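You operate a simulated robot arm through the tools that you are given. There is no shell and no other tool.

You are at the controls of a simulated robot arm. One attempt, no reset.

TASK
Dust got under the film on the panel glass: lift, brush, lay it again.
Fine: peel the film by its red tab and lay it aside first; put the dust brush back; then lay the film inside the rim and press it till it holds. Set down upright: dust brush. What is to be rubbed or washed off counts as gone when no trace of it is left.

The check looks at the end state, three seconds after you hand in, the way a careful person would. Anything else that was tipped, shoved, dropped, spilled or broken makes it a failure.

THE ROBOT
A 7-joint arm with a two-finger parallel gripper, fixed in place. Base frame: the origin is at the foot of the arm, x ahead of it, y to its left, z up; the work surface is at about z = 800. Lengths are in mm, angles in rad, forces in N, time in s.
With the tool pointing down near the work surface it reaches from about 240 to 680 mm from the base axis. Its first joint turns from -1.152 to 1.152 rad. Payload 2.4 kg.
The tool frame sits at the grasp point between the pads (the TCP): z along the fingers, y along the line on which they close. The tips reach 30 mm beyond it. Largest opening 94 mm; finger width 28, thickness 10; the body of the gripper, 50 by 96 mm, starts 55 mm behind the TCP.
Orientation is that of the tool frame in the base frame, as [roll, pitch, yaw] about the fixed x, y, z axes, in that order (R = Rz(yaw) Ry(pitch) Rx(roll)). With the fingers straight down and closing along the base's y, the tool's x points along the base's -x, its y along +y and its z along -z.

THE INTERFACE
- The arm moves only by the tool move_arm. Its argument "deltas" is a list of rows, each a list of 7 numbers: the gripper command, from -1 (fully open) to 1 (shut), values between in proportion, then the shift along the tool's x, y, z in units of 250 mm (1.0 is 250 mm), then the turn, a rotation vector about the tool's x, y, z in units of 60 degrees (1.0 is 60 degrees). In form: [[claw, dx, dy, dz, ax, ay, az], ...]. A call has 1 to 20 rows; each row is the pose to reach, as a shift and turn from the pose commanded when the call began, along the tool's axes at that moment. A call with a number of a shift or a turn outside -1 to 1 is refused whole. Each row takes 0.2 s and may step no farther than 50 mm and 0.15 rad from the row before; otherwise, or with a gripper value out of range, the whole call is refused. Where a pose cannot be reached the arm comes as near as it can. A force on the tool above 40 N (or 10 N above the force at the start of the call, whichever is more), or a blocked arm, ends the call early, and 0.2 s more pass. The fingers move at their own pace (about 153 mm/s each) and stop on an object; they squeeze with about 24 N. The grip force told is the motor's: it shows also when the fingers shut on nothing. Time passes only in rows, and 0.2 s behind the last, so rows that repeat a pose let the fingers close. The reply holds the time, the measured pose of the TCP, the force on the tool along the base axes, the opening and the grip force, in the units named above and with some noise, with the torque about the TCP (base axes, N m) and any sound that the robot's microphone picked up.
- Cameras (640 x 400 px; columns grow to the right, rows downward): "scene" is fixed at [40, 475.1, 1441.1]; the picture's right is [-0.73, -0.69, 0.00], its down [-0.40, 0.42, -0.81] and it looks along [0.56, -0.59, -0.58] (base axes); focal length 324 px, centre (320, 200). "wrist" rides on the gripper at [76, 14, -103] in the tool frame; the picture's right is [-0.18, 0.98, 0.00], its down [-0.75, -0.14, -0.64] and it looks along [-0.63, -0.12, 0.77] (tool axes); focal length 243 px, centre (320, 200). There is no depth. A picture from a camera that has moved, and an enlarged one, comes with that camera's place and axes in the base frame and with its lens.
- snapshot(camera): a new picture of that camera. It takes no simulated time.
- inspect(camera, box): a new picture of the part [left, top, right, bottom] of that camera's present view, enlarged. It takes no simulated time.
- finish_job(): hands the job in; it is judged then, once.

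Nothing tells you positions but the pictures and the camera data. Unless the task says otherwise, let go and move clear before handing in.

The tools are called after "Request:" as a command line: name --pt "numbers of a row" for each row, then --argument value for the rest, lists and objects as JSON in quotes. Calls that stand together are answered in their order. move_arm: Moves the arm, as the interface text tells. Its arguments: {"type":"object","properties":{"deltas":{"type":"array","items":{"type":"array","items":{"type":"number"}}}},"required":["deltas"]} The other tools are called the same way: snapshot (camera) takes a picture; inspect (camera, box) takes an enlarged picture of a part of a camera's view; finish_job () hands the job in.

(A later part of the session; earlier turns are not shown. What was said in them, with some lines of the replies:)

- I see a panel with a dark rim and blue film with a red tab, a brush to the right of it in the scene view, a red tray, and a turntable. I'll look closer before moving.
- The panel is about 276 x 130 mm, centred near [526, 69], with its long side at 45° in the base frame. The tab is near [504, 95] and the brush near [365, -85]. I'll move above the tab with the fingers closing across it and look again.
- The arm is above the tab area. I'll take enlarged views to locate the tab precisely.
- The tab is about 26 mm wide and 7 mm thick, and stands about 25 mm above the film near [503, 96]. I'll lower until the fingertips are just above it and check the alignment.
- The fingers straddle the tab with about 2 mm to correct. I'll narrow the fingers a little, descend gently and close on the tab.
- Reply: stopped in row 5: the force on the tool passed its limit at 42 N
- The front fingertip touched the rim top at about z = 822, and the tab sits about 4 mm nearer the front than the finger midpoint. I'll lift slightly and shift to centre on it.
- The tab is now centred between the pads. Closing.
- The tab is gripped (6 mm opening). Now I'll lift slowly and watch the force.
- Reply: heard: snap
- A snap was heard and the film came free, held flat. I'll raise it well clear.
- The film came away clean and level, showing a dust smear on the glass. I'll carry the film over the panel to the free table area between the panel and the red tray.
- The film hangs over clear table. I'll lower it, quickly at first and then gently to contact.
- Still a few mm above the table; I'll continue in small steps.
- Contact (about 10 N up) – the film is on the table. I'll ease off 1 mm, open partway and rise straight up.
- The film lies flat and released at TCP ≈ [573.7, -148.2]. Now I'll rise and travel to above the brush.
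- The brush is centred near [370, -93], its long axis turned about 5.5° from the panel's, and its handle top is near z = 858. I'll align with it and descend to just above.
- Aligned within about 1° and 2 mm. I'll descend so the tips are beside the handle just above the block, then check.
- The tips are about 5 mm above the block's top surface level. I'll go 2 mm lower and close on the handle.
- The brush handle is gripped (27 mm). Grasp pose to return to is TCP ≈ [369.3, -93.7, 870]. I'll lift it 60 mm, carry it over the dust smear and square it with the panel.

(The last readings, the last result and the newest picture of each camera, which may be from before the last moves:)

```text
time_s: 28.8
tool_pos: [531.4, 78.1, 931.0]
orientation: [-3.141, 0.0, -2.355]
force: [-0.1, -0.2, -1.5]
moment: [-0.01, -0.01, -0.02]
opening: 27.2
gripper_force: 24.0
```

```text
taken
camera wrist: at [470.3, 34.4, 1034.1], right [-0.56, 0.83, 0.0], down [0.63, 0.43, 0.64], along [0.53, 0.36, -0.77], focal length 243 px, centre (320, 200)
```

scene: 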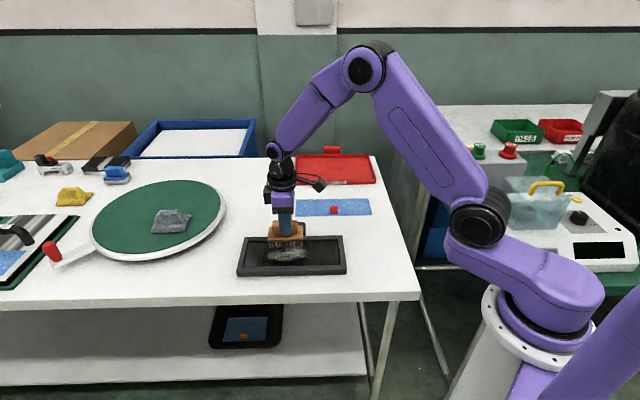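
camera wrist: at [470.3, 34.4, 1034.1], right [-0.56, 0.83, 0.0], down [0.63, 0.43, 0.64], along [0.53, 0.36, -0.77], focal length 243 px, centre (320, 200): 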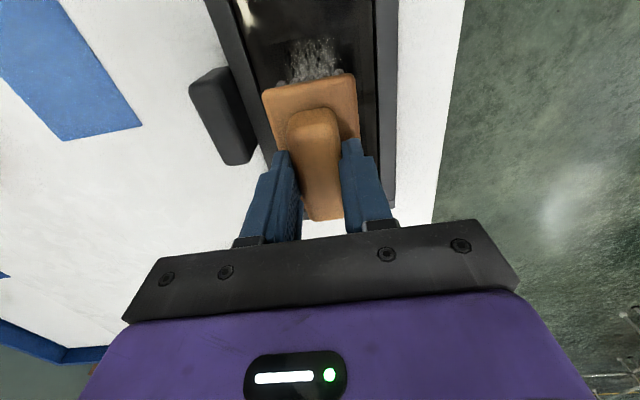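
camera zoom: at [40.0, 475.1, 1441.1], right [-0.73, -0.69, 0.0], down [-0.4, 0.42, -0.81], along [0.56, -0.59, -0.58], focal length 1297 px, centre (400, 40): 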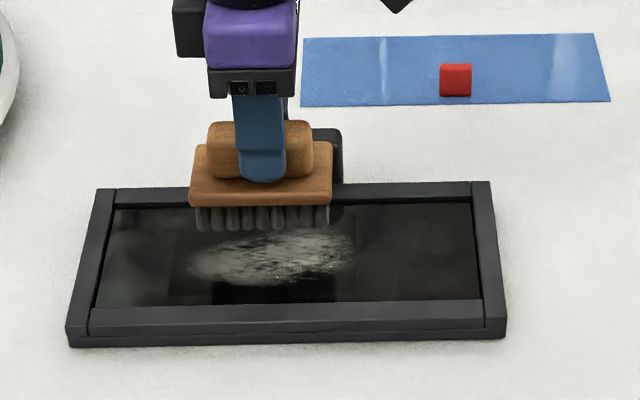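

The brush hangs squarely over the smear. I'll lower to first contact with the glass.

Request:
move_arm --pt "1 0 0 0.05 0 0 0" --pt "1 0 0 0.1 0 0 0" --pt "1 0 0 0.13 0 0 0" --pt "1 0 0 0.144 0 0 0" --pt "1 0 0 0.152 0 0 0"

Request:
inspect --camera "scene" --box '[230, 220, 350, 290]'

```text
time_s: 30.0
tool_pos: [533.1, 77.7, 894.0]
orientation: [3.141, 0.0, -2.355]
force: [-0.3, 0.0, -0.8]
moment: [-0.02, 0.0, 0.01]
opening: 27.1
gripper_force: 24.7
```

```text
5.33 times, centred on (290, 255) of scene
camera zoom: at [40.0, 475.1, 1441.1], right [-0.73, -0.69, 0.0], down [-0.4, 0.42, -0.81], along [0.56, -0.59, -0.58], focal length 1729 px, centre (480, -93)
```

zoom: 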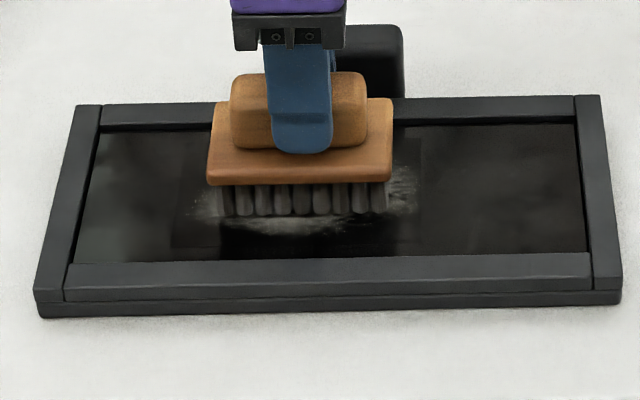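

Request:
move_arm --pt "1 0 0 0.006 0 0 0" --pt "1 0 0 0.012 0 0 0" --pt "1 0 0 0.016 0 0 0"

```text
time_s: 30.8
tool_pos: [532.9, 77.6, 889.1]
orientation: [-3.14, 0.003, -2.357]
force: [0.9, 0.3, -0.5]
moment: [-0.01, 0.03, 0.01]
opening: 27.1
gripper_force: 24.1
```

Request:
move_arm --pt "1 0 0 0.003 0 0 0" --pt "1 0 0 0.006 0 0 0"

Request:
inspect --camera "scene" --box '[230, 220, 350, 290]'

```text
time_s: 31.4
tool_pos: [532.8, 77.6, 888.7]
orientation: [-3.14, 0.002, -2.357]
force: [-2.5, -0.6, 11.5]
moment: [-0.12, 0.3, -0.03]
opening: 27.3
gripper_force: 24.0
```

```text
5.33 times, centred on (290, 255) of scene
camera zoom: at [39.7, 475.0, 1441.1], right [-0.73, -0.69, 0.0], down [-0.4, 0.42, -0.81], along [0.56, -0.59, -0.58], focal length 1729 px, centre (480, -93)
```

zoom: 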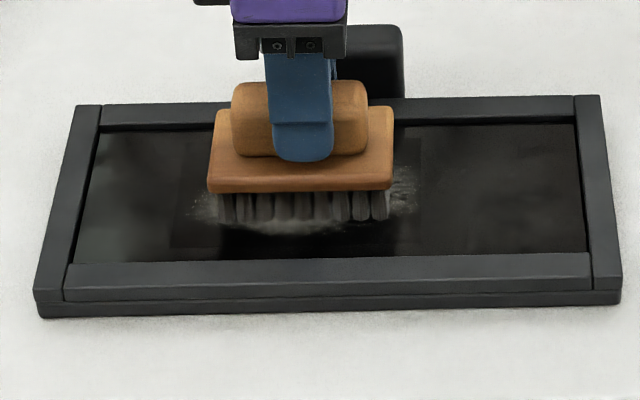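

Bristles touch the glass at about 11 N. I'll ease to a light pressure and stroke along the panel's length.

Request:
move_arm --pt "1 -0.03 0 -0.002 0 0 0" --pt "1 -0.08 0 -0.002 0 0 0" --pt "1 -0.13 0 -0.002 0 0 0" --pt "1 -0.18 0 -0.002 0 0 0" --pt "1 -0.22 0 -0.002 0 0 0" --pt "1 -0.17 0 -0.002 0 0 0" --pt "1 -0.12 0 -0.002 0 0 0" --pt "1 -0.07 0 -0.002 0 0 0" --pt "1 -0.02 0 -0.002 0 0 0" --pt "1 0.03 0 -0.002 0 0 0" --pt "1 0.08 0 -0.002 0 0 0" --pt "1 0.13 0 -0.002 0 0 0" --pt "1 0.18 0 -0.002 0 0 0" --pt "1 0.22 0 -0.002 0 0 0"

Request:
inspect --camera "scene" --box '[230, 220, 350, 290]'

```text
time_s: 34.4
tool_pos: [493.4, 38.6, 888.4]
orientation: [-3.139, 0.005, -2.356]
force: [4.9, 5.5, 13.9]
moment: [0.21, -0.09, 0.0]
opening: 27.3
gripper_force: 24.2
```

```text
5.33 times, centred on (290, 255) of scene
camera zoom: at [39.9, 475.2, 1441.1], right [-0.73, -0.69, 0.0], down [-0.4, 0.42, -0.81], along [0.56, -0.59, -0.58], focal length 1729 px, centre (480, -93)
```

zoom: 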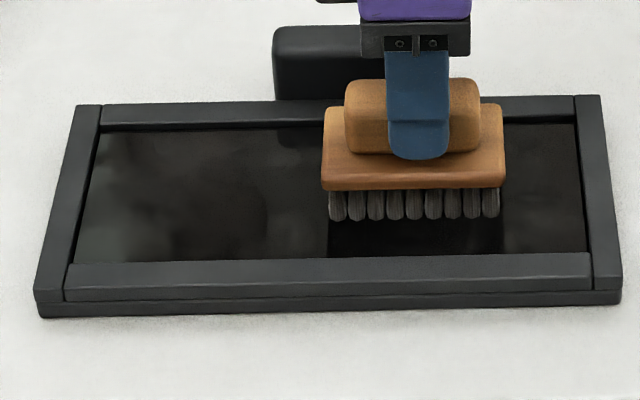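

The visible smear is gone under the central stroke. I'll also stroke the front and back bands of the glass, staying inside the rim.

Request:
move_arm --pt "1 0 0.03 -0.002 0 0 0" --pt "1 0 0.056 -0.002 0 0 0" --pt "1 -0.05 0.056 -0.002 0 0 0" --pt "1 -0.11 0.056 -0.002 0 0 0" --pt "1 -0.17 0.056 -0.002 0 0 0" --pt "1 -0.23 0.056 -0.002 0 0 0" --pt "1 -0.29 0.056 -0.002 0 0 0" --pt "1 -0.35 0.056 -0.002 0 0 0" --pt "1 -0.41 0.056 -0.002 0 0 0" --pt "1 -0.45 0.056 -0.002 0 0 0" --pt "1 -0.45 0.015 -0.002 0 0 0" --pt "1 -0.45 -0.03 -0.002 0 0 0" --pt "1 -0.45 -0.068 -0.002 0 0 0" --pt "1 -0.39 -0.068 -0.002 0 0 0" --pt "1 -0.32 -0.068 -0.002 0 0 0" --pt "1 -0.25 -0.068 -0.002 0 0 0" --pt "1 -0.18 -0.068 -0.002 0 0 0" --pt "1 -0.11 -0.068 -0.002 0 0 0" --pt "1 -0.04 -0.068 -0.002 0 0 0" --pt "1 0.02 -0.068 -0.002 0 0 0"

Request:
inspect --camera "scene" --box '[230, 220, 350, 290]'

```text
time_s: 38.6
tool_pos: [501.5, 22.7, 890.0]
orientation: [-3.14, 0.002, -2.356]
force: [0.8, 0.2, -0.2]
moment: [0.01, -0.03, -0.01]
opening: 27.3
gripper_force: 24.2
```

```text
5.33 times, centred on (290, 255) of scene
camera zoom: at [40.0, 475.1, 1441.1], right [-0.73, -0.69, 0.0], down [-0.4, 0.42, -0.81], along [0.56, -0.59, -0.58], focal length 1729 px, centre (480, -93)
```

zoom: 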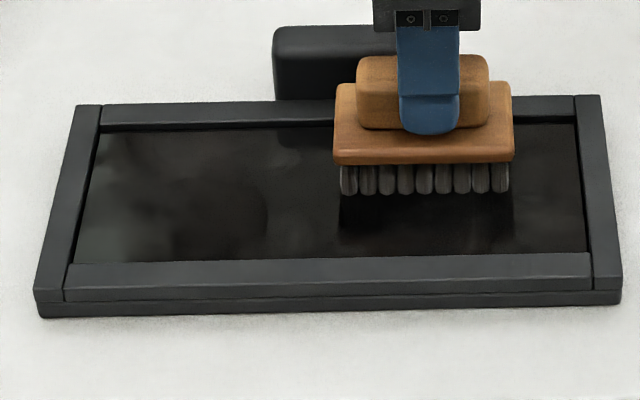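

The glass looks clear in this view. I'll lift and hover toward the brush's home spot so I can inspect the glass closely before putting the brush down.

Request:
move_arm --pt "1 0 0 -0.04 0 0 0" --pt "1 0 0 -0.12 0 0 0" --pt "1 0 0 -0.2 0 0 0" --pt "1 0 0 -0.24 0 0 0" --pt "1 0.1 0.01 -0.24 0 0 0" --pt "1 0.22 0.02 -0.24 0 0 0" --pt "1 0.36 0.03 -0.24 0 0 0" --pt "1 0.5 0.04 -0.24 0 0 0" --pt "1 0.62 0.045 -0.24 0 0 0" --pt "1 0.68 0.045 -0.24 0 0 0" --pt "1 0.703 0.045 -0.24 0 0 0"

Request:
inspect --camera "scene" --box '[230, 220, 350, 290]'

Request:
snapshot --camera "wrist"

Request:
inspect --camera "scene" --box '[250, 235, 310, 275]'

Request:
inspect --camera "scene" --box '[290, 235, 350, 275]'

```text
time_s: 41.0
tool_pos: [368.9, -93.4, 948.0]
orientation: [-3.14, 0.002, -2.356]
force: [-0.1, -1.1, -1.2]
moment: [0.0, 0.02, 0.0]
opening: 27.1
gripper_force: 23.9
```

```text
5.33 times, centred on (290, 255) of scene
camera zoom: at [40.0, 475.1, 1441.1], right [-0.73, -0.69, 0.0], down [-0.4, 0.42, -0.81], along [0.56, -0.59, -0.58], focal length 1729 px, centre (480, -93)
```

zoom: 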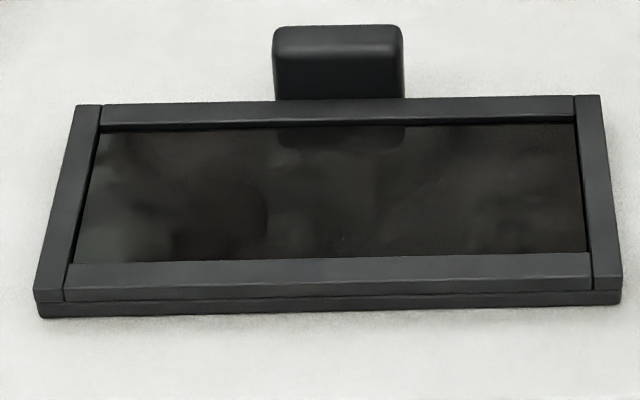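

```text
taken
camera wrist: at [307.0, -137.1, 1050.8], right [-0.56, 0.83, 0.0], down [0.63, 0.43, 0.64], along [0.53, 0.36, -0.77], focal length 243 px, centre (320, 200)
```

wrist: 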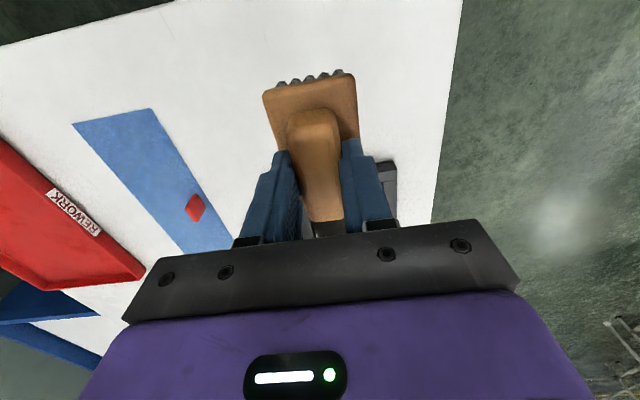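

```text
10.00 times, centred on (280, 255) of scene
camera zoom: at [40.0, 475.1, 1441.1], right [-0.73, -0.69, 0.0], down [-0.4, 0.42, -0.81], along [0.56, -0.59, -0.58], focal length 3242 px, centre (720, -350)
```

zoom: 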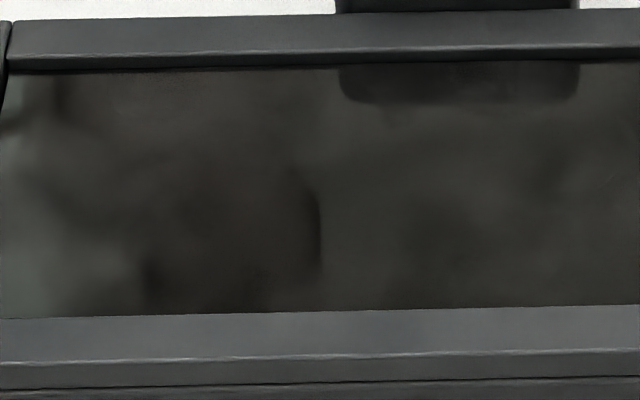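

```text
10.00 times, centred on (320, 255) of scene
camera zoom: at [40.0, 475.1, 1441.1], right [-0.73, -0.69, 0.0], down [-0.4, 0.42, -0.81], along [0.56, -0.59, -0.58], focal length 3242 px, centre (320, -350)
```

zoom: 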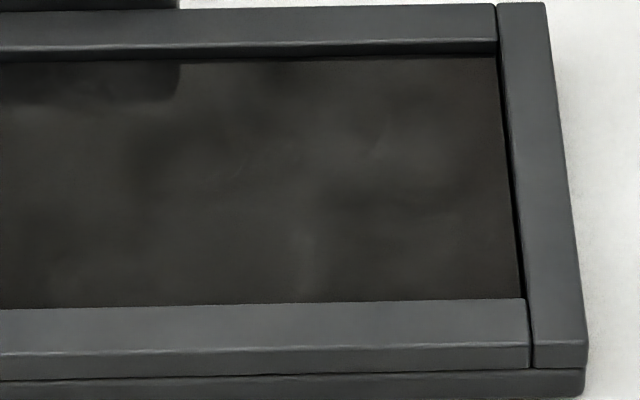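

The smear is gone, though I want to check for faint specks near the front edge of the former smear.

Request:
inspect --camera "scene" --box '[280, 245, 310, 270]'

Request:
inspect --camera "scene" --box '[255, 245, 285, 270]'

Request:
inspect --camera "scene" --box '[300, 240, 330, 265]'

```text
16.00 times, centred on (295, 258) of scene
camera zoom: at [40.0, 475.1, 1441.1], right [-0.73, -0.69, 0.0], down [-0.4, 0.42, -0.81], along [0.56, -0.59, -0.58], focal length 5188 px, centre (720, -720)
```

zoom: 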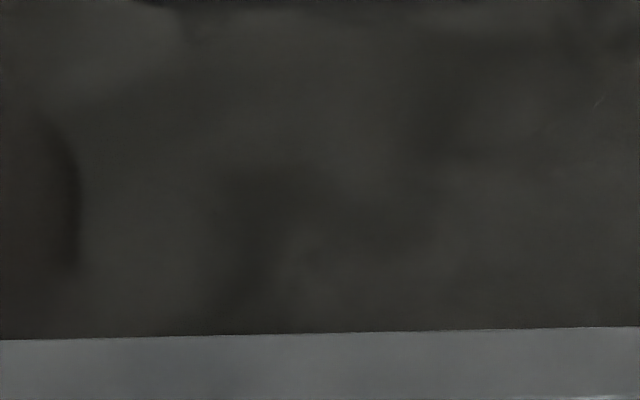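

```text
16.00 times, centred on (270, 258) of scene
camera zoom: at [40.0, 475.1, 1441.1], right [-0.73, -0.69, 0.0], down [-0.4, 0.42, -0.81], along [0.56, -0.59, -0.58], focal length 5188 px, centre (1120, -720)
```

zoom: 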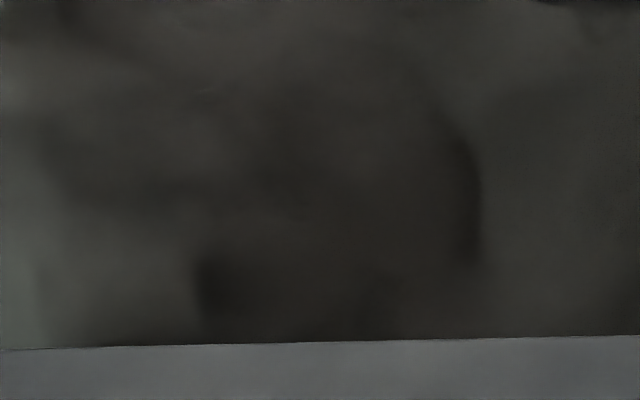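

```text
16.00 times, centred on (315, 252) of scene
camera zoom: at [40.0, 475.1, 1441.1], right [-0.73, -0.69, 0.0], down [-0.4, 0.42, -0.81], along [0.56, -0.59, -0.58], focal length 5188 px, centre (400, -640)
```

zoom: 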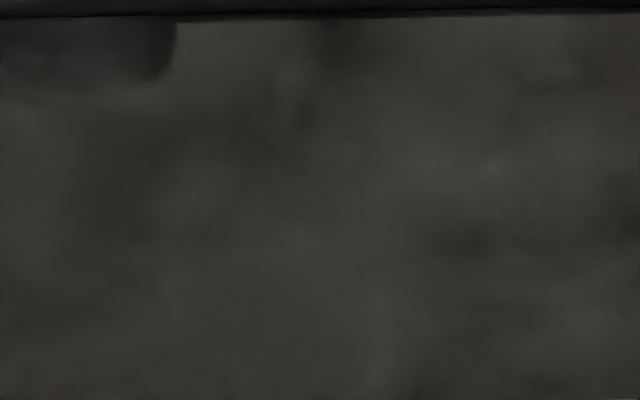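

The glass is clean everywhere I can see. I'll return the brush to its original spot and angle.

Request:
move_arm --pt "1 0 0 0.06 0 0 0.05" --pt "1 0 0 0.14 0 0 0.092" --pt "1 0 0 0.21 0 0 0.092" --pt "1 0 0 0.26 0 0 0.092" --pt "1 0 0 0.288 0 0 0.092"

Request:
inspect --camera "scene" --box '[330, 215, 410, 275]'

```text
time_s: 42.2
tool_pos: [370.6, -92.4, 876.0]
orientation: [-3.139, 0.002, -2.452]
force: [-0.5, -0.4, -0.8]
moment: [-0.03, -0.01, 0.01]
opening: 27.2
gripper_force: 24.3
```

```text
6.67 times, centred on (370, 245) of scene
camera zoom: at [40.0, 475.1, 1441.1], right [-0.73, -0.69, 0.0], down [-0.4, 0.42, -0.81], along [0.56, -0.59, -0.58], focal length 2162 px, centre (-13, -100)
```

zoom: 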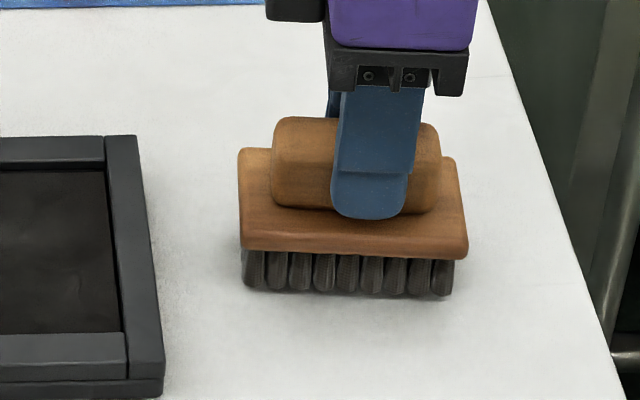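

Request:
move_arm --pt "1 0 0 0.008 0 0 0" --pt "1 0 0 0.014 0 0 0" --pt "1 0 0 0.019 0 0 0" --pt "1 0 0 0.022 0 0 0"

```text
time_s: 43.2
tool_pos: [369.6, -93.6, 870.2]
orientation: [-3.14, 0.001, -2.453]
force: [-0.7, 0.6, -0.4]
moment: [0.04, 0.0, 0.02]
opening: 27.5
gripper_force: 23.8
```

Request:
move_arm --pt "1 0 0 0.003 0 0 0" --pt "1 0 0 0.005 0 0 0"

Request:
inspect --camera "scene" --box '[330, 215, 410, 275]'

```text
time_s: 43.8
tool_pos: [369.8, -92.1, 870.5]
orientation: [-3.14, 0.003, -2.452]
force: [-2.5, 0.0, 21.4]
moment: [-0.12, 0.31, -0.03]
opening: 27.0
gripper_force: 24.4
```

```text
6.67 times, centred on (370, 245) of scene
camera zoom: at [39.6, 475.1, 1441.1], right [-0.73, -0.69, 0.0], down [-0.4, 0.42, -0.81], along [0.56, -0.59, -0.58], focal length 2162 px, centre (-13, -100)
```

zoom: 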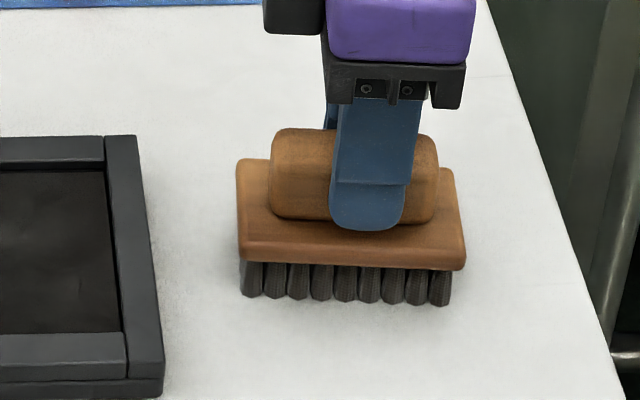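

The brush is standing on the table at its old place. I'll ease off, open and rise.

Request:
move_arm --pt "1 0 0 -0.005 0 0 0" --pt "0.7 0 0 -0.005 0 0 0" --pt "0.3 0 0 -0.005 0 0 0" --pt "0 0 0 -0.005 0 0 0" --pt "-0.2 0 0 -0.005 0 0 0" --pt "-0.2 0 0 -0.04 0 0 0" --pt "-0.2 0 0 -0.12 0 0 0" --pt "-0.2 0 0 -0.24 0 0 -0.04" --pt "-0.2 0 0 -0.36 0 0 -0.092"

Request:
inspect --camera "scene" --box '[330, 215, 410, 275]'

Request:
snapshot --camera "wrist"

Request:
inspect --camera "scene" --box '[270, 170, 390, 230]'

```text
time_s: 45.8
tool_pos: [368.8, -93.5, 959.1]
orientation: [3.141, 0.001, -2.354]
force: [0.8, 0.3, 0.1]
moment: [0.0, 0.02, -0.01]
opening: 56.5
gripper_force: 0.1
```

```text
6.67 times, centred on (370, 245) of scene
camera zoom: at [40.0, 475.1, 1441.1], right [-0.73, -0.69, 0.0], down [-0.4, 0.42, -0.81], along [0.56, -0.59, -0.58], focal length 2162 px, centre (-13, -100)
```

zoom: 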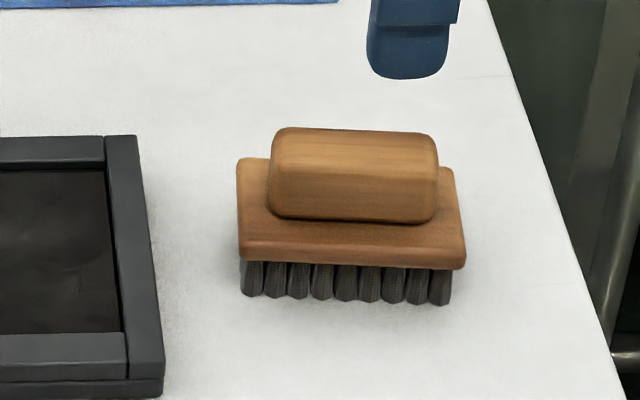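

```text
taken
camera wrist: at [307.3, -138.0, 1063.0], right [-0.57, 0.82, 0.0], down [0.63, 0.43, 0.64], along [0.53, 0.36, -0.77], focal length 243 px, centre (320, 200)
```

wrist: 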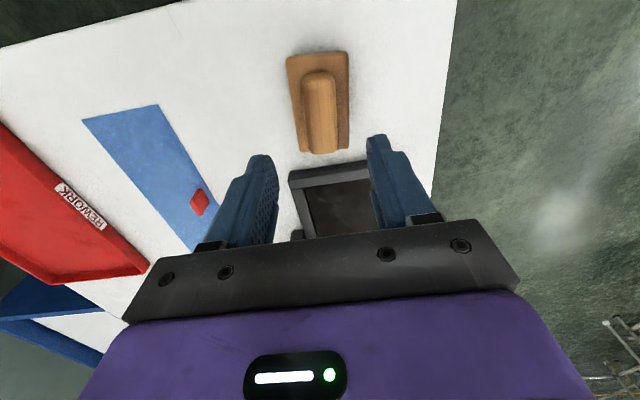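

```text
5.33 times, centred on (330, 200) of scene
camera zoom: at [40.0, 475.1, 1441.1], right [-0.73, -0.69, 0.0], down [-0.4, 0.42, -0.81], along [0.56, -0.59, -0.58], focal length 1729 px, centre (267, 200)
```

zoom: 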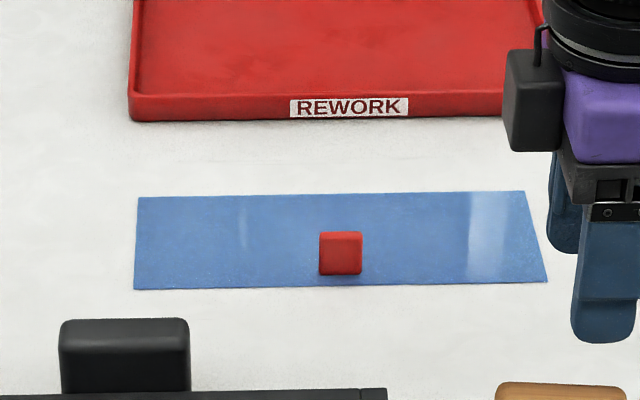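

The brush is back exactly where it stood. Before relaying the film, I'll view the glass from above with the wrist camera.

Request:
move_arm --pt "-0.2 0 0 -0.1 0 0 0" --pt "-0.2 -0.1 0 -0.2 0 0 0" --pt "-0.2 -0.2 0 -0.3 0 0 0" --pt "-0.2 -0.32 0.005 -0.4 0 0 0" --pt "-0.2 -0.44 0.01 -0.46 0 0 0" --pt "-0.2 -0.56 0.016 -0.48 0 0 0" --pt "-0.2 -0.68 0.016 -0.48 0 0 0" --pt "-0.2 -0.74 0.016 -0.48 0 0 0"

Request:
snapshot --camera "wrist"

Request:
inspect --camera "wrist" --box '[250, 0, 400, 160]'

```text
time_s: 47.6
tool_pos: [497.4, 41.2, 1080.0]
orientation: [3.141, 0.002, -2.356]
force: [-0.7, -0.2, 0.2]
moment: [0.02, -0.02, -0.06]
opening: 56.2
gripper_force: 0.1
```

```text
taken
camera wrist: at [435.6, -2.9, 1182.8], right [-0.56, 0.83, 0.0], down [0.63, 0.43, 0.64], along [0.53, 0.36, -0.77], focal length 243 px, centre (320, 200)
```

wrist: 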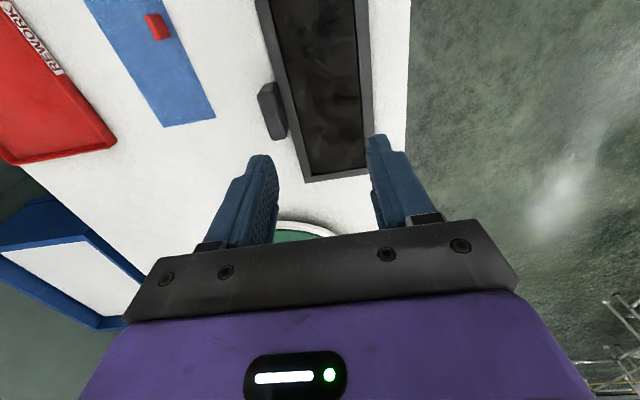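

```text
2.50 times, centred on (325, 80) of wrist
camera zoom: at [435.6, -2.9, 1182.8], right [-0.56, 0.83, 0.0], down [0.63, 0.43, 0.64], along [0.53, 0.36, -0.77], focal length 606 px, centre (308, 500)
```

zoom: 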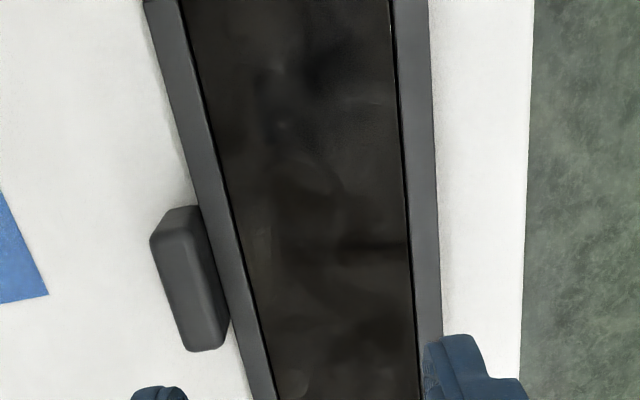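

The glass is spotless. Now back to the film's tab for regrasping, first hovering just above it.

Request:
move_arm --pt "0.3 0.03 -0.07 0 0 0 0" --pt "0.3 0.08 -0.19 0 0 0 0" --pt "0.3 0.14 -0.33 0 0 0 0" --pt "0.3 0.2 -0.47 0.04 0 0 0" --pt "0.3 0.26 -0.61 0.16 0 0 0" --pt "0.3 0.31 -0.71 0.3 0 0 0" --pt "0.3 0.32 -0.748 0.46 0 0 0" --pt "0.3 0.32 -0.748 0.62 0 0 0" --pt "0.3 0.32 -0.748 0.74 0 0 0" --pt "0.3 0.32 -0.748 0.8 0 0 0"

Request:
inspect --camera "wrist" --box '[240, 80, 400, 220]'

Request:
inspect --camera "scene" --box '[270, 170, 390, 230]'

```text
time_s: 49.8
tool_pos: [573.6, -148.4, 881.3]
orientation: [-3.138, 0.001, -2.355]
force: [-0.1, -0.4, 1.4]
moment: [0.02, -0.04, -0.01]
opening: 33.1
gripper_force: 0.0
```

```text
2.86 times, centred on (320, 150) of wrist
camera zoom: at [511.4, -191.8, 982.7], right [-0.56, 0.83, 0.0], down [0.63, 0.43, 0.64], along [0.53, 0.36, -0.77], focal length 693 px, centre (320, 343)
```

zoom: 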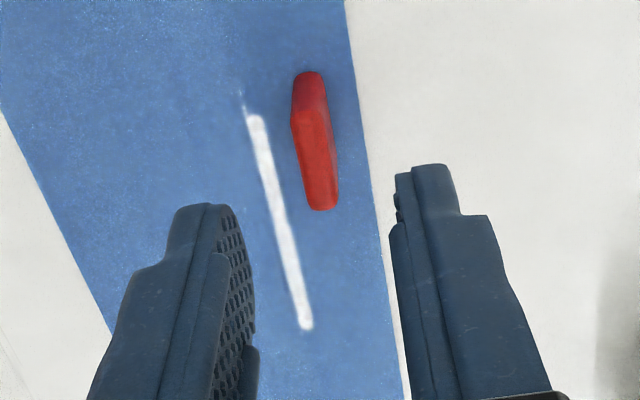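

```text
5.33 times, centred on (330, 200) of scene
camera zoom: at [40.0, 475.1, 1441.1], right [-0.73, -0.69, 0.0], down [-0.4, 0.42, -0.81], along [0.56, -0.59, -0.58], focal length 1729 px, centre (267, 200)
```

zoom: 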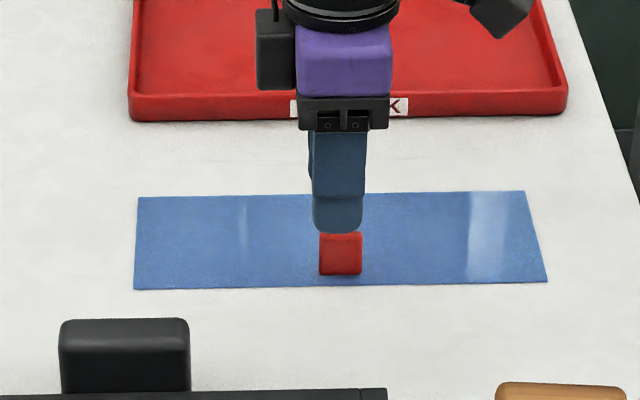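

The tab is between the fingers as before. Descending to the same grip height and closing.

Request:
move_arm --pt "0.4 0 0 0.05 0 0 0" --pt "0.4 0 0 0.11 0 0 0" --pt "0.4 0 0 0.15 0 0 0" --pt "0.4 0 0 0.17 0 0 0" --pt "0.4 0 0 0.18 0 0 0" --pt "0.6 0 0 0.18 0 0 0" --pt "0.8 0 0 0.18 0 0 0" --pt "1 0 0 0.18 0 0 0" --pt "1 0 0 0.18 0 0 0"

Request:
inspect --camera "wrist" --box '[240, 80, 400, 220]'

Request:
inspect --camera "scene" --box '[270, 170, 390, 230]'

```text
time_s: 51.8
tool_pos: [573.7, -147.3, 835.3]
orientation: [-3.139, 0.001, -2.355]
force: [0.8, -0.1, 1.8]
moment: [-0.02, -0.01, -0.03]
opening: 6.2
gripper_force: 23.9
```

```text
2.86 times, centred on (320, 150) of wrist
camera zoom: at [511.1, -192.5, 938.2], right [-0.56, 0.83, 0.0], down [0.63, 0.43, 0.64], along [0.53, 0.36, -0.77], focal length 693 px, centre (320, 343)
```

zoom: 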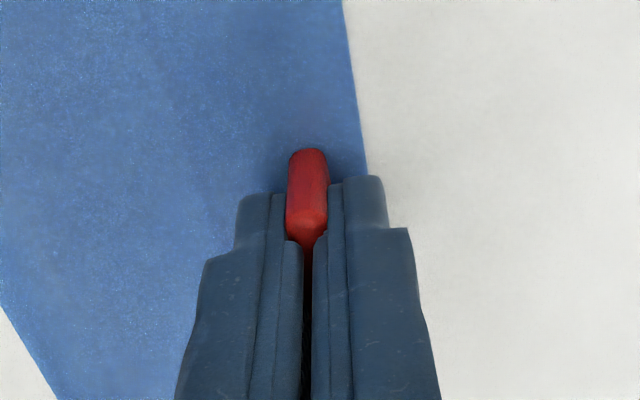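

```text
5.33 times, centred on (330, 200) of scene
camera zoom: at [39.9, 475.1, 1441.1], right [-0.73, -0.69, 0.0], down [-0.4, 0.42, -0.81], along [0.56, -0.59, -0.58], focal length 1729 px, centre (267, 200)
```

zoom: 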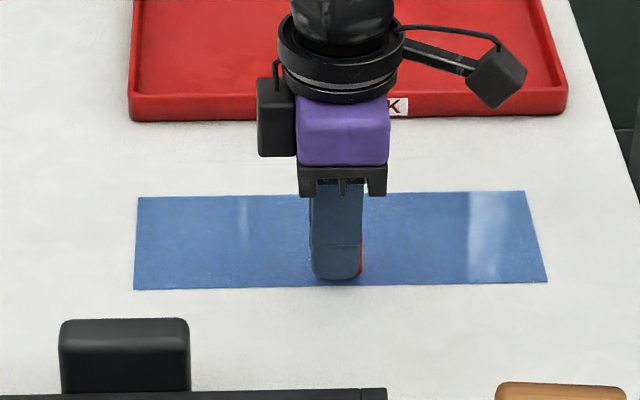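

Regripped identically. I'll lift the film and carry it back along the exact reverse path to above the panel.

Request:
move_arm --pt "1 0 0 -0.02 0 0 0" --pt "1 0 0 -0.08 0 0 0" --pt "1 0 0 -0.18 0 0 0" --pt "1 0 0 -0.3 0 0 0" --pt "1 0 0 -0.4 0 0 0" --pt "1 0 0 -0.44 0 0 0" --pt "1 -0.03 0.05 -0.44 0 0 0" --pt "1 -0.08 0.14 -0.44 0 0 0" --pt "1 -0.14 0.25 -0.44 0 0 0" --pt "1 -0.2 0.36 -0.44 0 0 0" --pt "1 -0.26 0.47 -0.44 0 0 0" --pt "1 -0.32 0.58 -0.44 0 0 0" --pt "1 -0.38 0.69 -0.44 0 0 0" --pt "1 -0.43 0.79 -0.44 0 0 0" --pt "1 -0.475 0.865 -0.44 0 0 0" --pt "1 -0.496 0.904 -0.44 0 0 0"

Request:
inspect --camera "scene" --box '[220, 190, 380, 290]'

Request:
snapshot --camera "wrist"

```text
time_s: 55.2
tool_pos: [501.5, 98.7, 944.6]
orientation: [-3.141, 0.002, -2.356]
force: [0.1, 0.3, -0.4]
moment: [-0.01, 0.0, -0.02]
opening: 6.1
gripper_force: 23.6
```

```text
4.00 times, centred on (300, 240) of scene
camera zoom: at [40.0, 475.1, 1441.1], right [-0.73, -0.69, 0.0], down [-0.4, 0.42, -0.81], along [0.56, -0.59, -0.58], focal length 1297 px, centre (400, 40)
```

zoom: 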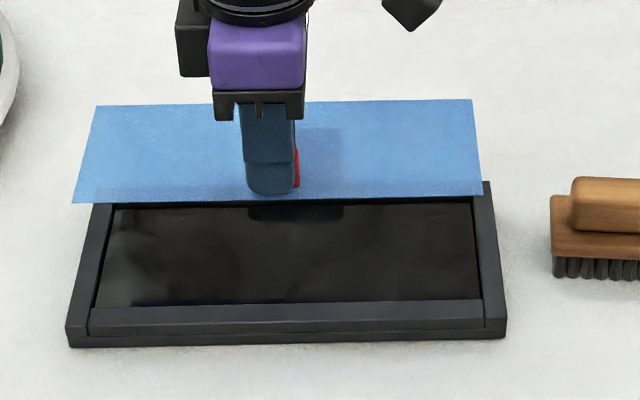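

```text
taken
camera wrist: at [439.4, 55.3, 1047.4], right [-0.56, 0.83, 0.0], down [0.63, 0.43, 0.64], along [0.53, 0.36, -0.77], focal length 243 px, centre (320, 200)
```

wrist: 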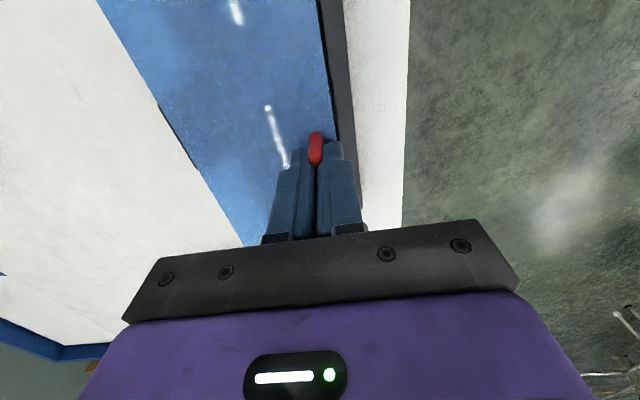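

Lowering to the same height (865) where I photographed the film just after the peel, for comparison.

Request:
move_arm --pt "1 0 0 0.04 0 0 0" --pt "1 0 0 0.12 0 0 0" --pt "1 0 0 0.2 0 0 0" --pt "1 0 0 0.27 0 0 0" --pt "1 0 0 0.305 0 0 0" --pt "1 0 0 0.318 0 0 0"

Request:
inspect --camera "scene" --box '[230, 220, 350, 290]'

Request:
inspect --camera "wrist" --box '[180, 0, 400, 160]'

```text
time_s: 56.6
tool_pos: [502.0, 99.4, 864.5]
orientation: [-3.14, 0.001, -2.356]
force: [-1.0, 0.2, 0.1]
moment: [0.01, -0.03, 0.0]
opening: 6.1
gripper_force: 24.1
```

```text
5.33 times, centred on (290, 255) of scene
camera zoom: at [40.0, 475.1, 1441.1], right [-0.73, -0.69, 0.0], down [-0.4, 0.42, -0.81], along [0.56, -0.59, -0.58], focal length 1729 px, centre (480, -93)
```

zoom: 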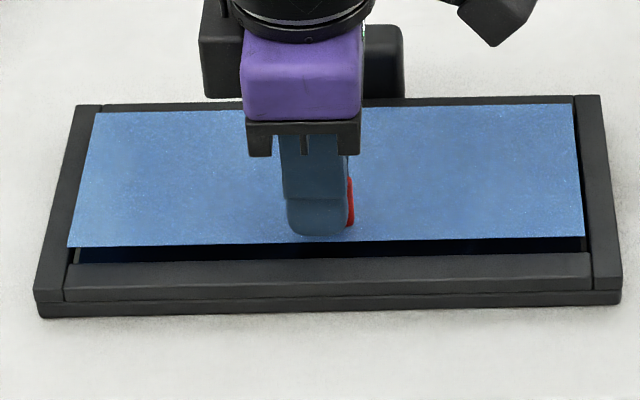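

```text
2.50 times, centred on (290, 80) of wrist
camera zoom: at [439.5, 55.0, 968.0], right [-0.56, 0.83, 0.0], down [0.63, 0.43, 0.64], along [0.53, 0.36, -0.77], focal length 606 px, centre (395, 500)
```

zoom: 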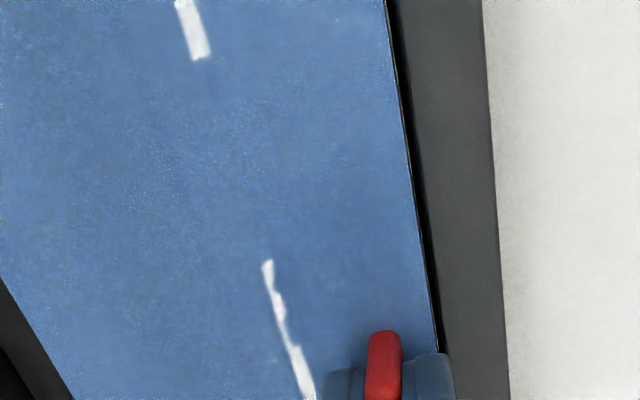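

Compared with the post-peel picture, the film is about 1 mm too far left (+u). I'll correct that and recheck.

Request:
move_arm --pt "1 0.002 0 0 0 0 0" --pt "1 0.004 0 0 0 0 0" --pt "1 0.004 0 0 0 0 0"

Request:
inspect --camera "scene" --box '[230, 220, 350, 290]'

Request:
inspect --camera "scene" --box '[310, 230, 350, 280]'

Request:
inspect --camera "scene" --box '[232, 230, 272, 280]'

```text
time_s: 57.4
tool_pos: [500.7, 98.2, 864.7]
orientation: [-3.14, 0.002, -2.357]
force: [0.0, 0.5, 0.2]
moment: [0.0, -0.01, 0.03]
opening: 6.1
gripper_force: 24.2
```

```text
5.33 times, centred on (290, 255) of scene
camera zoom: at [40.0, 475.1, 1441.1], right [-0.73, -0.69, 0.0], down [-0.4, 0.42, -0.81], along [0.56, -0.59, -0.58], focal length 1729 px, centre (480, -93)
```

zoom: 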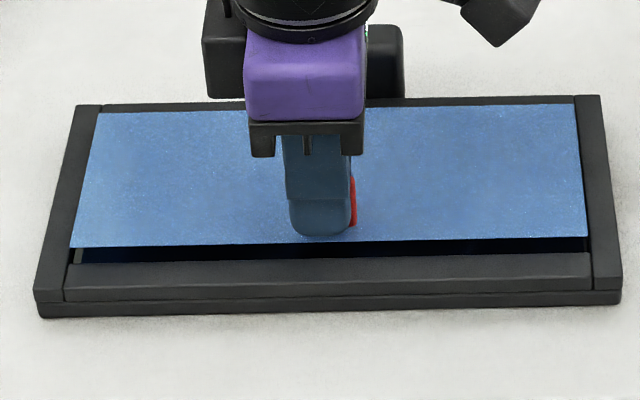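

```text
8.00 times, centred on (330, 255) of scene
camera zoom: at [40.0, 475.1, 1441.1], right [-0.73, -0.69, 0.0], down [-0.4, 0.42, -0.81], along [0.56, -0.59, -0.58], focal length 2594 px, centre (240, -240)
```

zoom: 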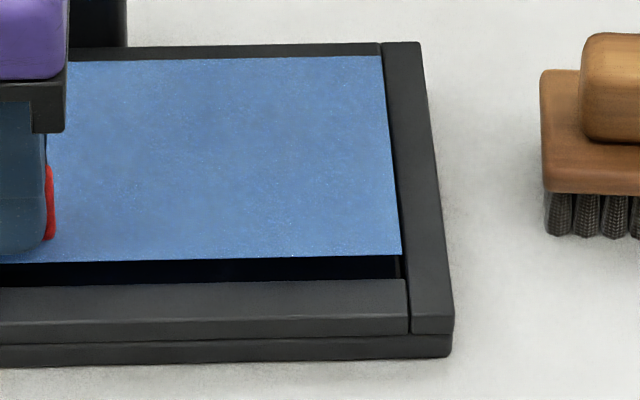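

```text
8.00 times, centred on (252, 255) of scene
camera zoom: at [40.0, 475.1, 1441.1], right [-0.73, -0.69, 0.0], down [-0.4, 0.42, -0.81], along [0.56, -0.59, -0.58], focal length 2594 px, centre (864, -240)
```

zoom: 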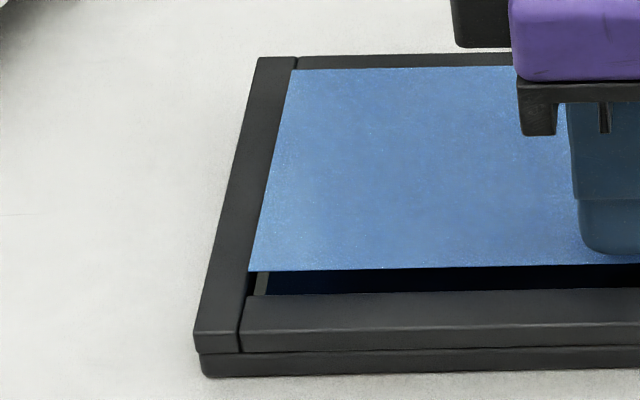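

Now the outline coincides with the original. Lowering gently into the rim.

Request:
move_arm --pt "1 0 0 0.01 0 0 0" --pt "1 0 0 0.02 0 0 0" --pt "1 0 0 0.03 0 0 0" --pt "1 0 0 0.036 0 0 0"

Request:
inspect --camera "scene" --box '[230, 220, 350, 290]'

```text
time_s: 58.4
tool_pos: [500.3, 97.5, 856.6]
orientation: [-3.138, 0.001, -2.356]
force: [0.0, 0.1, 0.2]
moment: [-0.02, 0.03, 0.01]
opening: 6.0
gripper_force: 23.6
```

```text
5.33 times, centred on (290, 255) of scene
camera zoom: at [40.0, 475.1, 1441.1], right [-0.73, -0.69, 0.0], down [-0.4, 0.42, -0.81], along [0.56, -0.59, -0.58], focal length 1729 px, centre (480, -93)
```

zoom: 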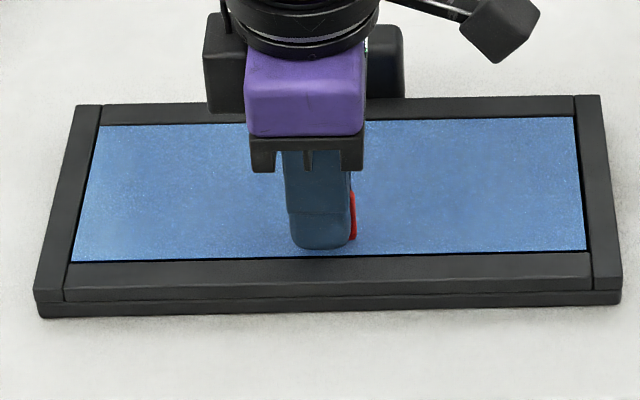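

Request:
move_arm --pt "1 0 0 0.004 0 0 0" --pt "1 0 0 0.008 0 0 0" --pt "1 0 0 0.011 0 0 0"

Request:
inspect --camera "scene" --box '[230, 220, 350, 290]'

```text
time_s: 59.2
tool_pos: [501.3, 99.5, 853.7]
orientation: [-3.139, 0.002, -2.356]
force: [-0.7, -0.2, 0.8]
moment: [0.02, 0.04, -0.02]
opening: 6.2
gripper_force: 24.1
heard: snap
```

```text
5.33 times, centred on (290, 255) of scene
camera zoom: at [39.9, 475.1, 1441.1], right [-0.73, -0.69, 0.0], down [-0.4, 0.42, -0.81], along [0.56, -0.59, -0.58], focal length 1729 px, centre (480, -93)
```

zoom: 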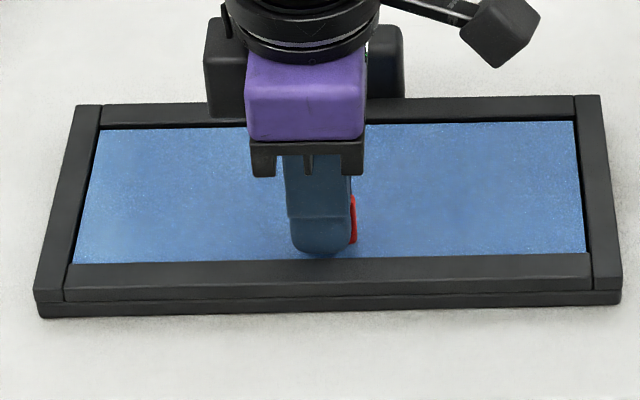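

A snap was heard — the film has taken hold and sits flush inside the rim. I'll press slightly more through the tab to be sure.

Request:
move_arm --pt "1 0 0 0.003 0 0 0" --pt "1 0 0 0.006 0 0 0" --pt "1 0 0 0.006 0 0 0"

```text
time_s: 60.0
tool_pos: [501.9, 97.4, 852.8]
orientation: [-3.139, 0.005, -2.358]
force: [-8.5, -3.8, 35.8]
moment: [-0.1, 0.25, -0.02]
opening: 6.1
gripper_force: 24.3
```

Pressed with about 36 N. Now I'll relax the push, open slightly and rise straight off the tab.

Request:
move_arm --pt "1 0 0 -0.005 0 0 0" --pt "0.85 0 0 -0.006 0 0 0" --pt "0.7 0 0 -0.006 0 0 0" --pt "0.6 0 0 -0.008 0 0 0" --pt "0.55 0 0 -0.014 0 0 0" --pt "0.5 0 0 -0.03 0 0 0" --pt "0.4 0 0 -0.06 0 0 0" --pt "0.4 0 0 -0.12 0 0 0" --pt "0.4 0 0 -0.22 0 0 0"

Request:
inspect --camera "scene" --box '[230, 220, 350, 290]'

Request:
snapshot --camera "wrist"

```text
time_s: 62.0
tool_pos: [500.0, 98.7, 907.2]
orientation: [-3.14, 0.003, -2.355]
force: [-0.1, 0.5, 0.1]
moment: [0.02, 0.0, -0.04]
opening: 28.0
gripper_force: 0.0
```

```text
5.33 times, centred on (290, 255) of scene
camera zoom: at [40.0, 475.1, 1441.1], right [-0.73, -0.69, 0.0], down [-0.4, 0.42, -0.81], along [0.56, -0.59, -0.58], focal length 1729 px, centre (480, -93)
```

zoom: 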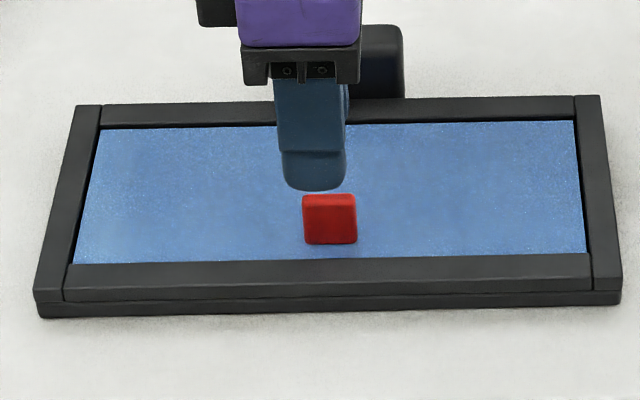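

```text
taken
camera wrist: at [437.9, 54.7, 1009.7], right [-0.56, 0.83, 0.0], down [0.63, 0.43, 0.64], along [0.53, 0.36, -0.77], focal length 243 px, centre (320, 200)
```

wrist: 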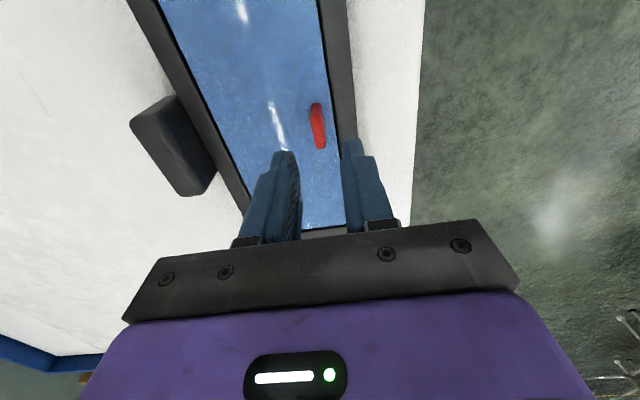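

The film is seated exactly as in the first picture. I'll move the arm clear and do a final check of the whole scene.

Request:
move_arm --pt "0.4 0 0 -0.1 0 0 0" --pt "0.2 0 0 -0.25 0 0 0" --pt "0 0 0 -0.42 0 0 0" --pt "0 0.05 0 -0.6 0 0 0" --pt "0 0.15 0 -0.75 0 0 0" --pt "0 0.25 0 -0.85 0 0 0" --pt "0 0.3 0 -0.9 0 0 0"

Request:
snapshot --camera "scene"

Request:
inspect --camera "scene" --box '[220, 200, 420, 300]'

Request:
snapshot --camera "wrist"

Request:
inspect --camera "scene" --box '[260, 150, 400, 235]'

```text
time_s: 63.6
tool_pos: [448.0, 45.0, 1133.5]
orientation: [-3.139, 0.002, -2.357]
force: [0.3, 1.4, 0.4]
moment: [-0.01, 0.03, 0.0]
opening: 46.7
gripper_force: 0.0
```

```text
taken
```

scene: 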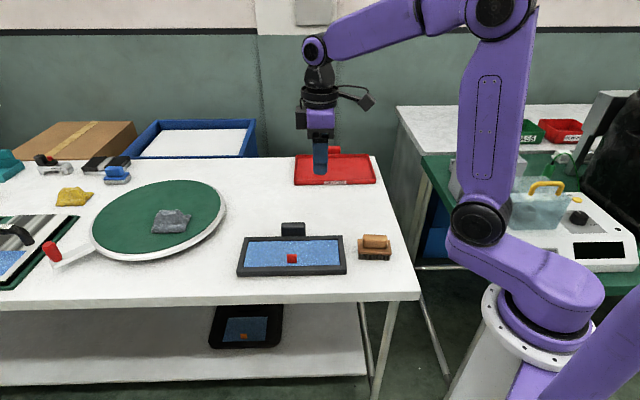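

```text
3.20 times, centred on (320, 250) of scene
camera zoom: at [40.0, 475.1, 1441.1], right [-0.73, -0.69, 0.0], down [-0.4, 0.42, -0.81], along [0.56, -0.59, -0.58], focal length 1038 px, centre (320, 40)
```

zoom: 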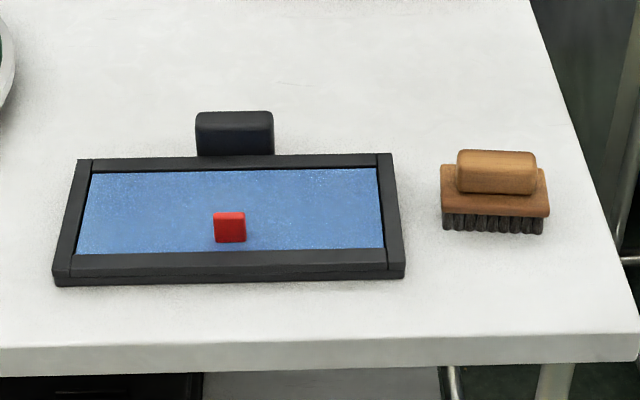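

```text
taken
camera wrist: at [385.0, 0.5, 1235.5], right [-0.56, 0.83, 0.0], down [0.63, 0.43, 0.64], along [0.53, 0.36, -0.77], focal length 243 px, centre (320, 200)
```

wrist: 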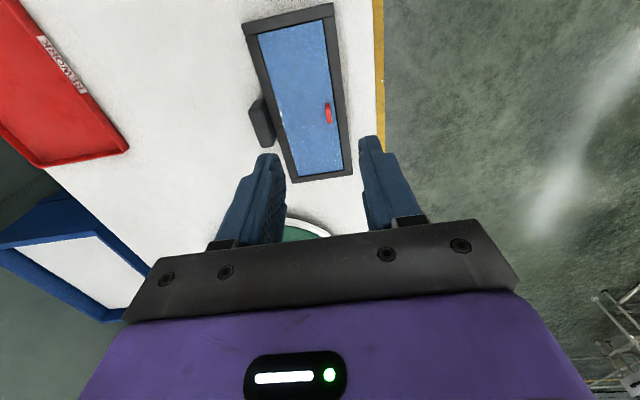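

```text
4.57 times, centred on (330, 192) of scene
camera zoom: at [40.0, 475.1, 1441.1], right [-0.73, -0.69, 0.0], down [-0.4, 0.42, -0.81], along [0.56, -0.59, -0.58], focal length 1482 px, centre (274, 234)
```

zoom: 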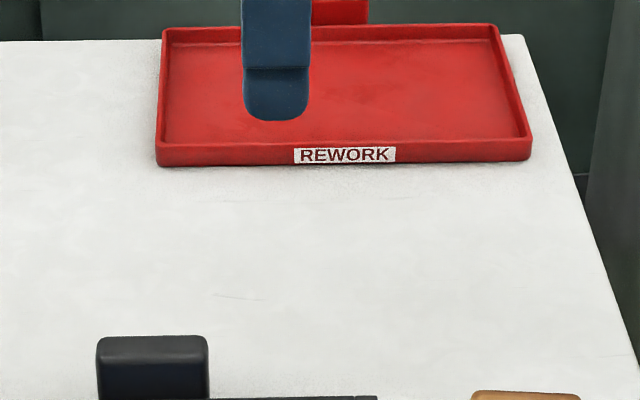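

The glass came up clean, and the film is relaid flush inside the rim and held (I heard it snap). The brush stands upright in its old place, nothing else looks moved, and the arm is clear, so I'm handing in.

Request:
finish_job

```text
The job is handed in.
```

The job is handed in, and every step you asked for was done. I haven't been told the result of the check.

- **Film off:** I peeled it by its red tab and laid it flat on the free table between the panel and the red tray.
- **Dust:** I brushed the glass along its length. In close-up views from both cameras no trace of the smear was left.
- **Brush:** It is back upright in its original spot and at its original angle.
- **Film back on:** It lies inside the rim, matching its outline in the first picture. I heard it snap into hold, then pressed the tab down with about 36 N. I didn't tug it afterwards to test the hold.

In the final pictures nothing else had moved or tipped, and the arm was clear of the table with its gripper empty. Early on, a fingertip pressed the rim hard enough (42 N) to stop the arm. I saw no mark or shift from it.
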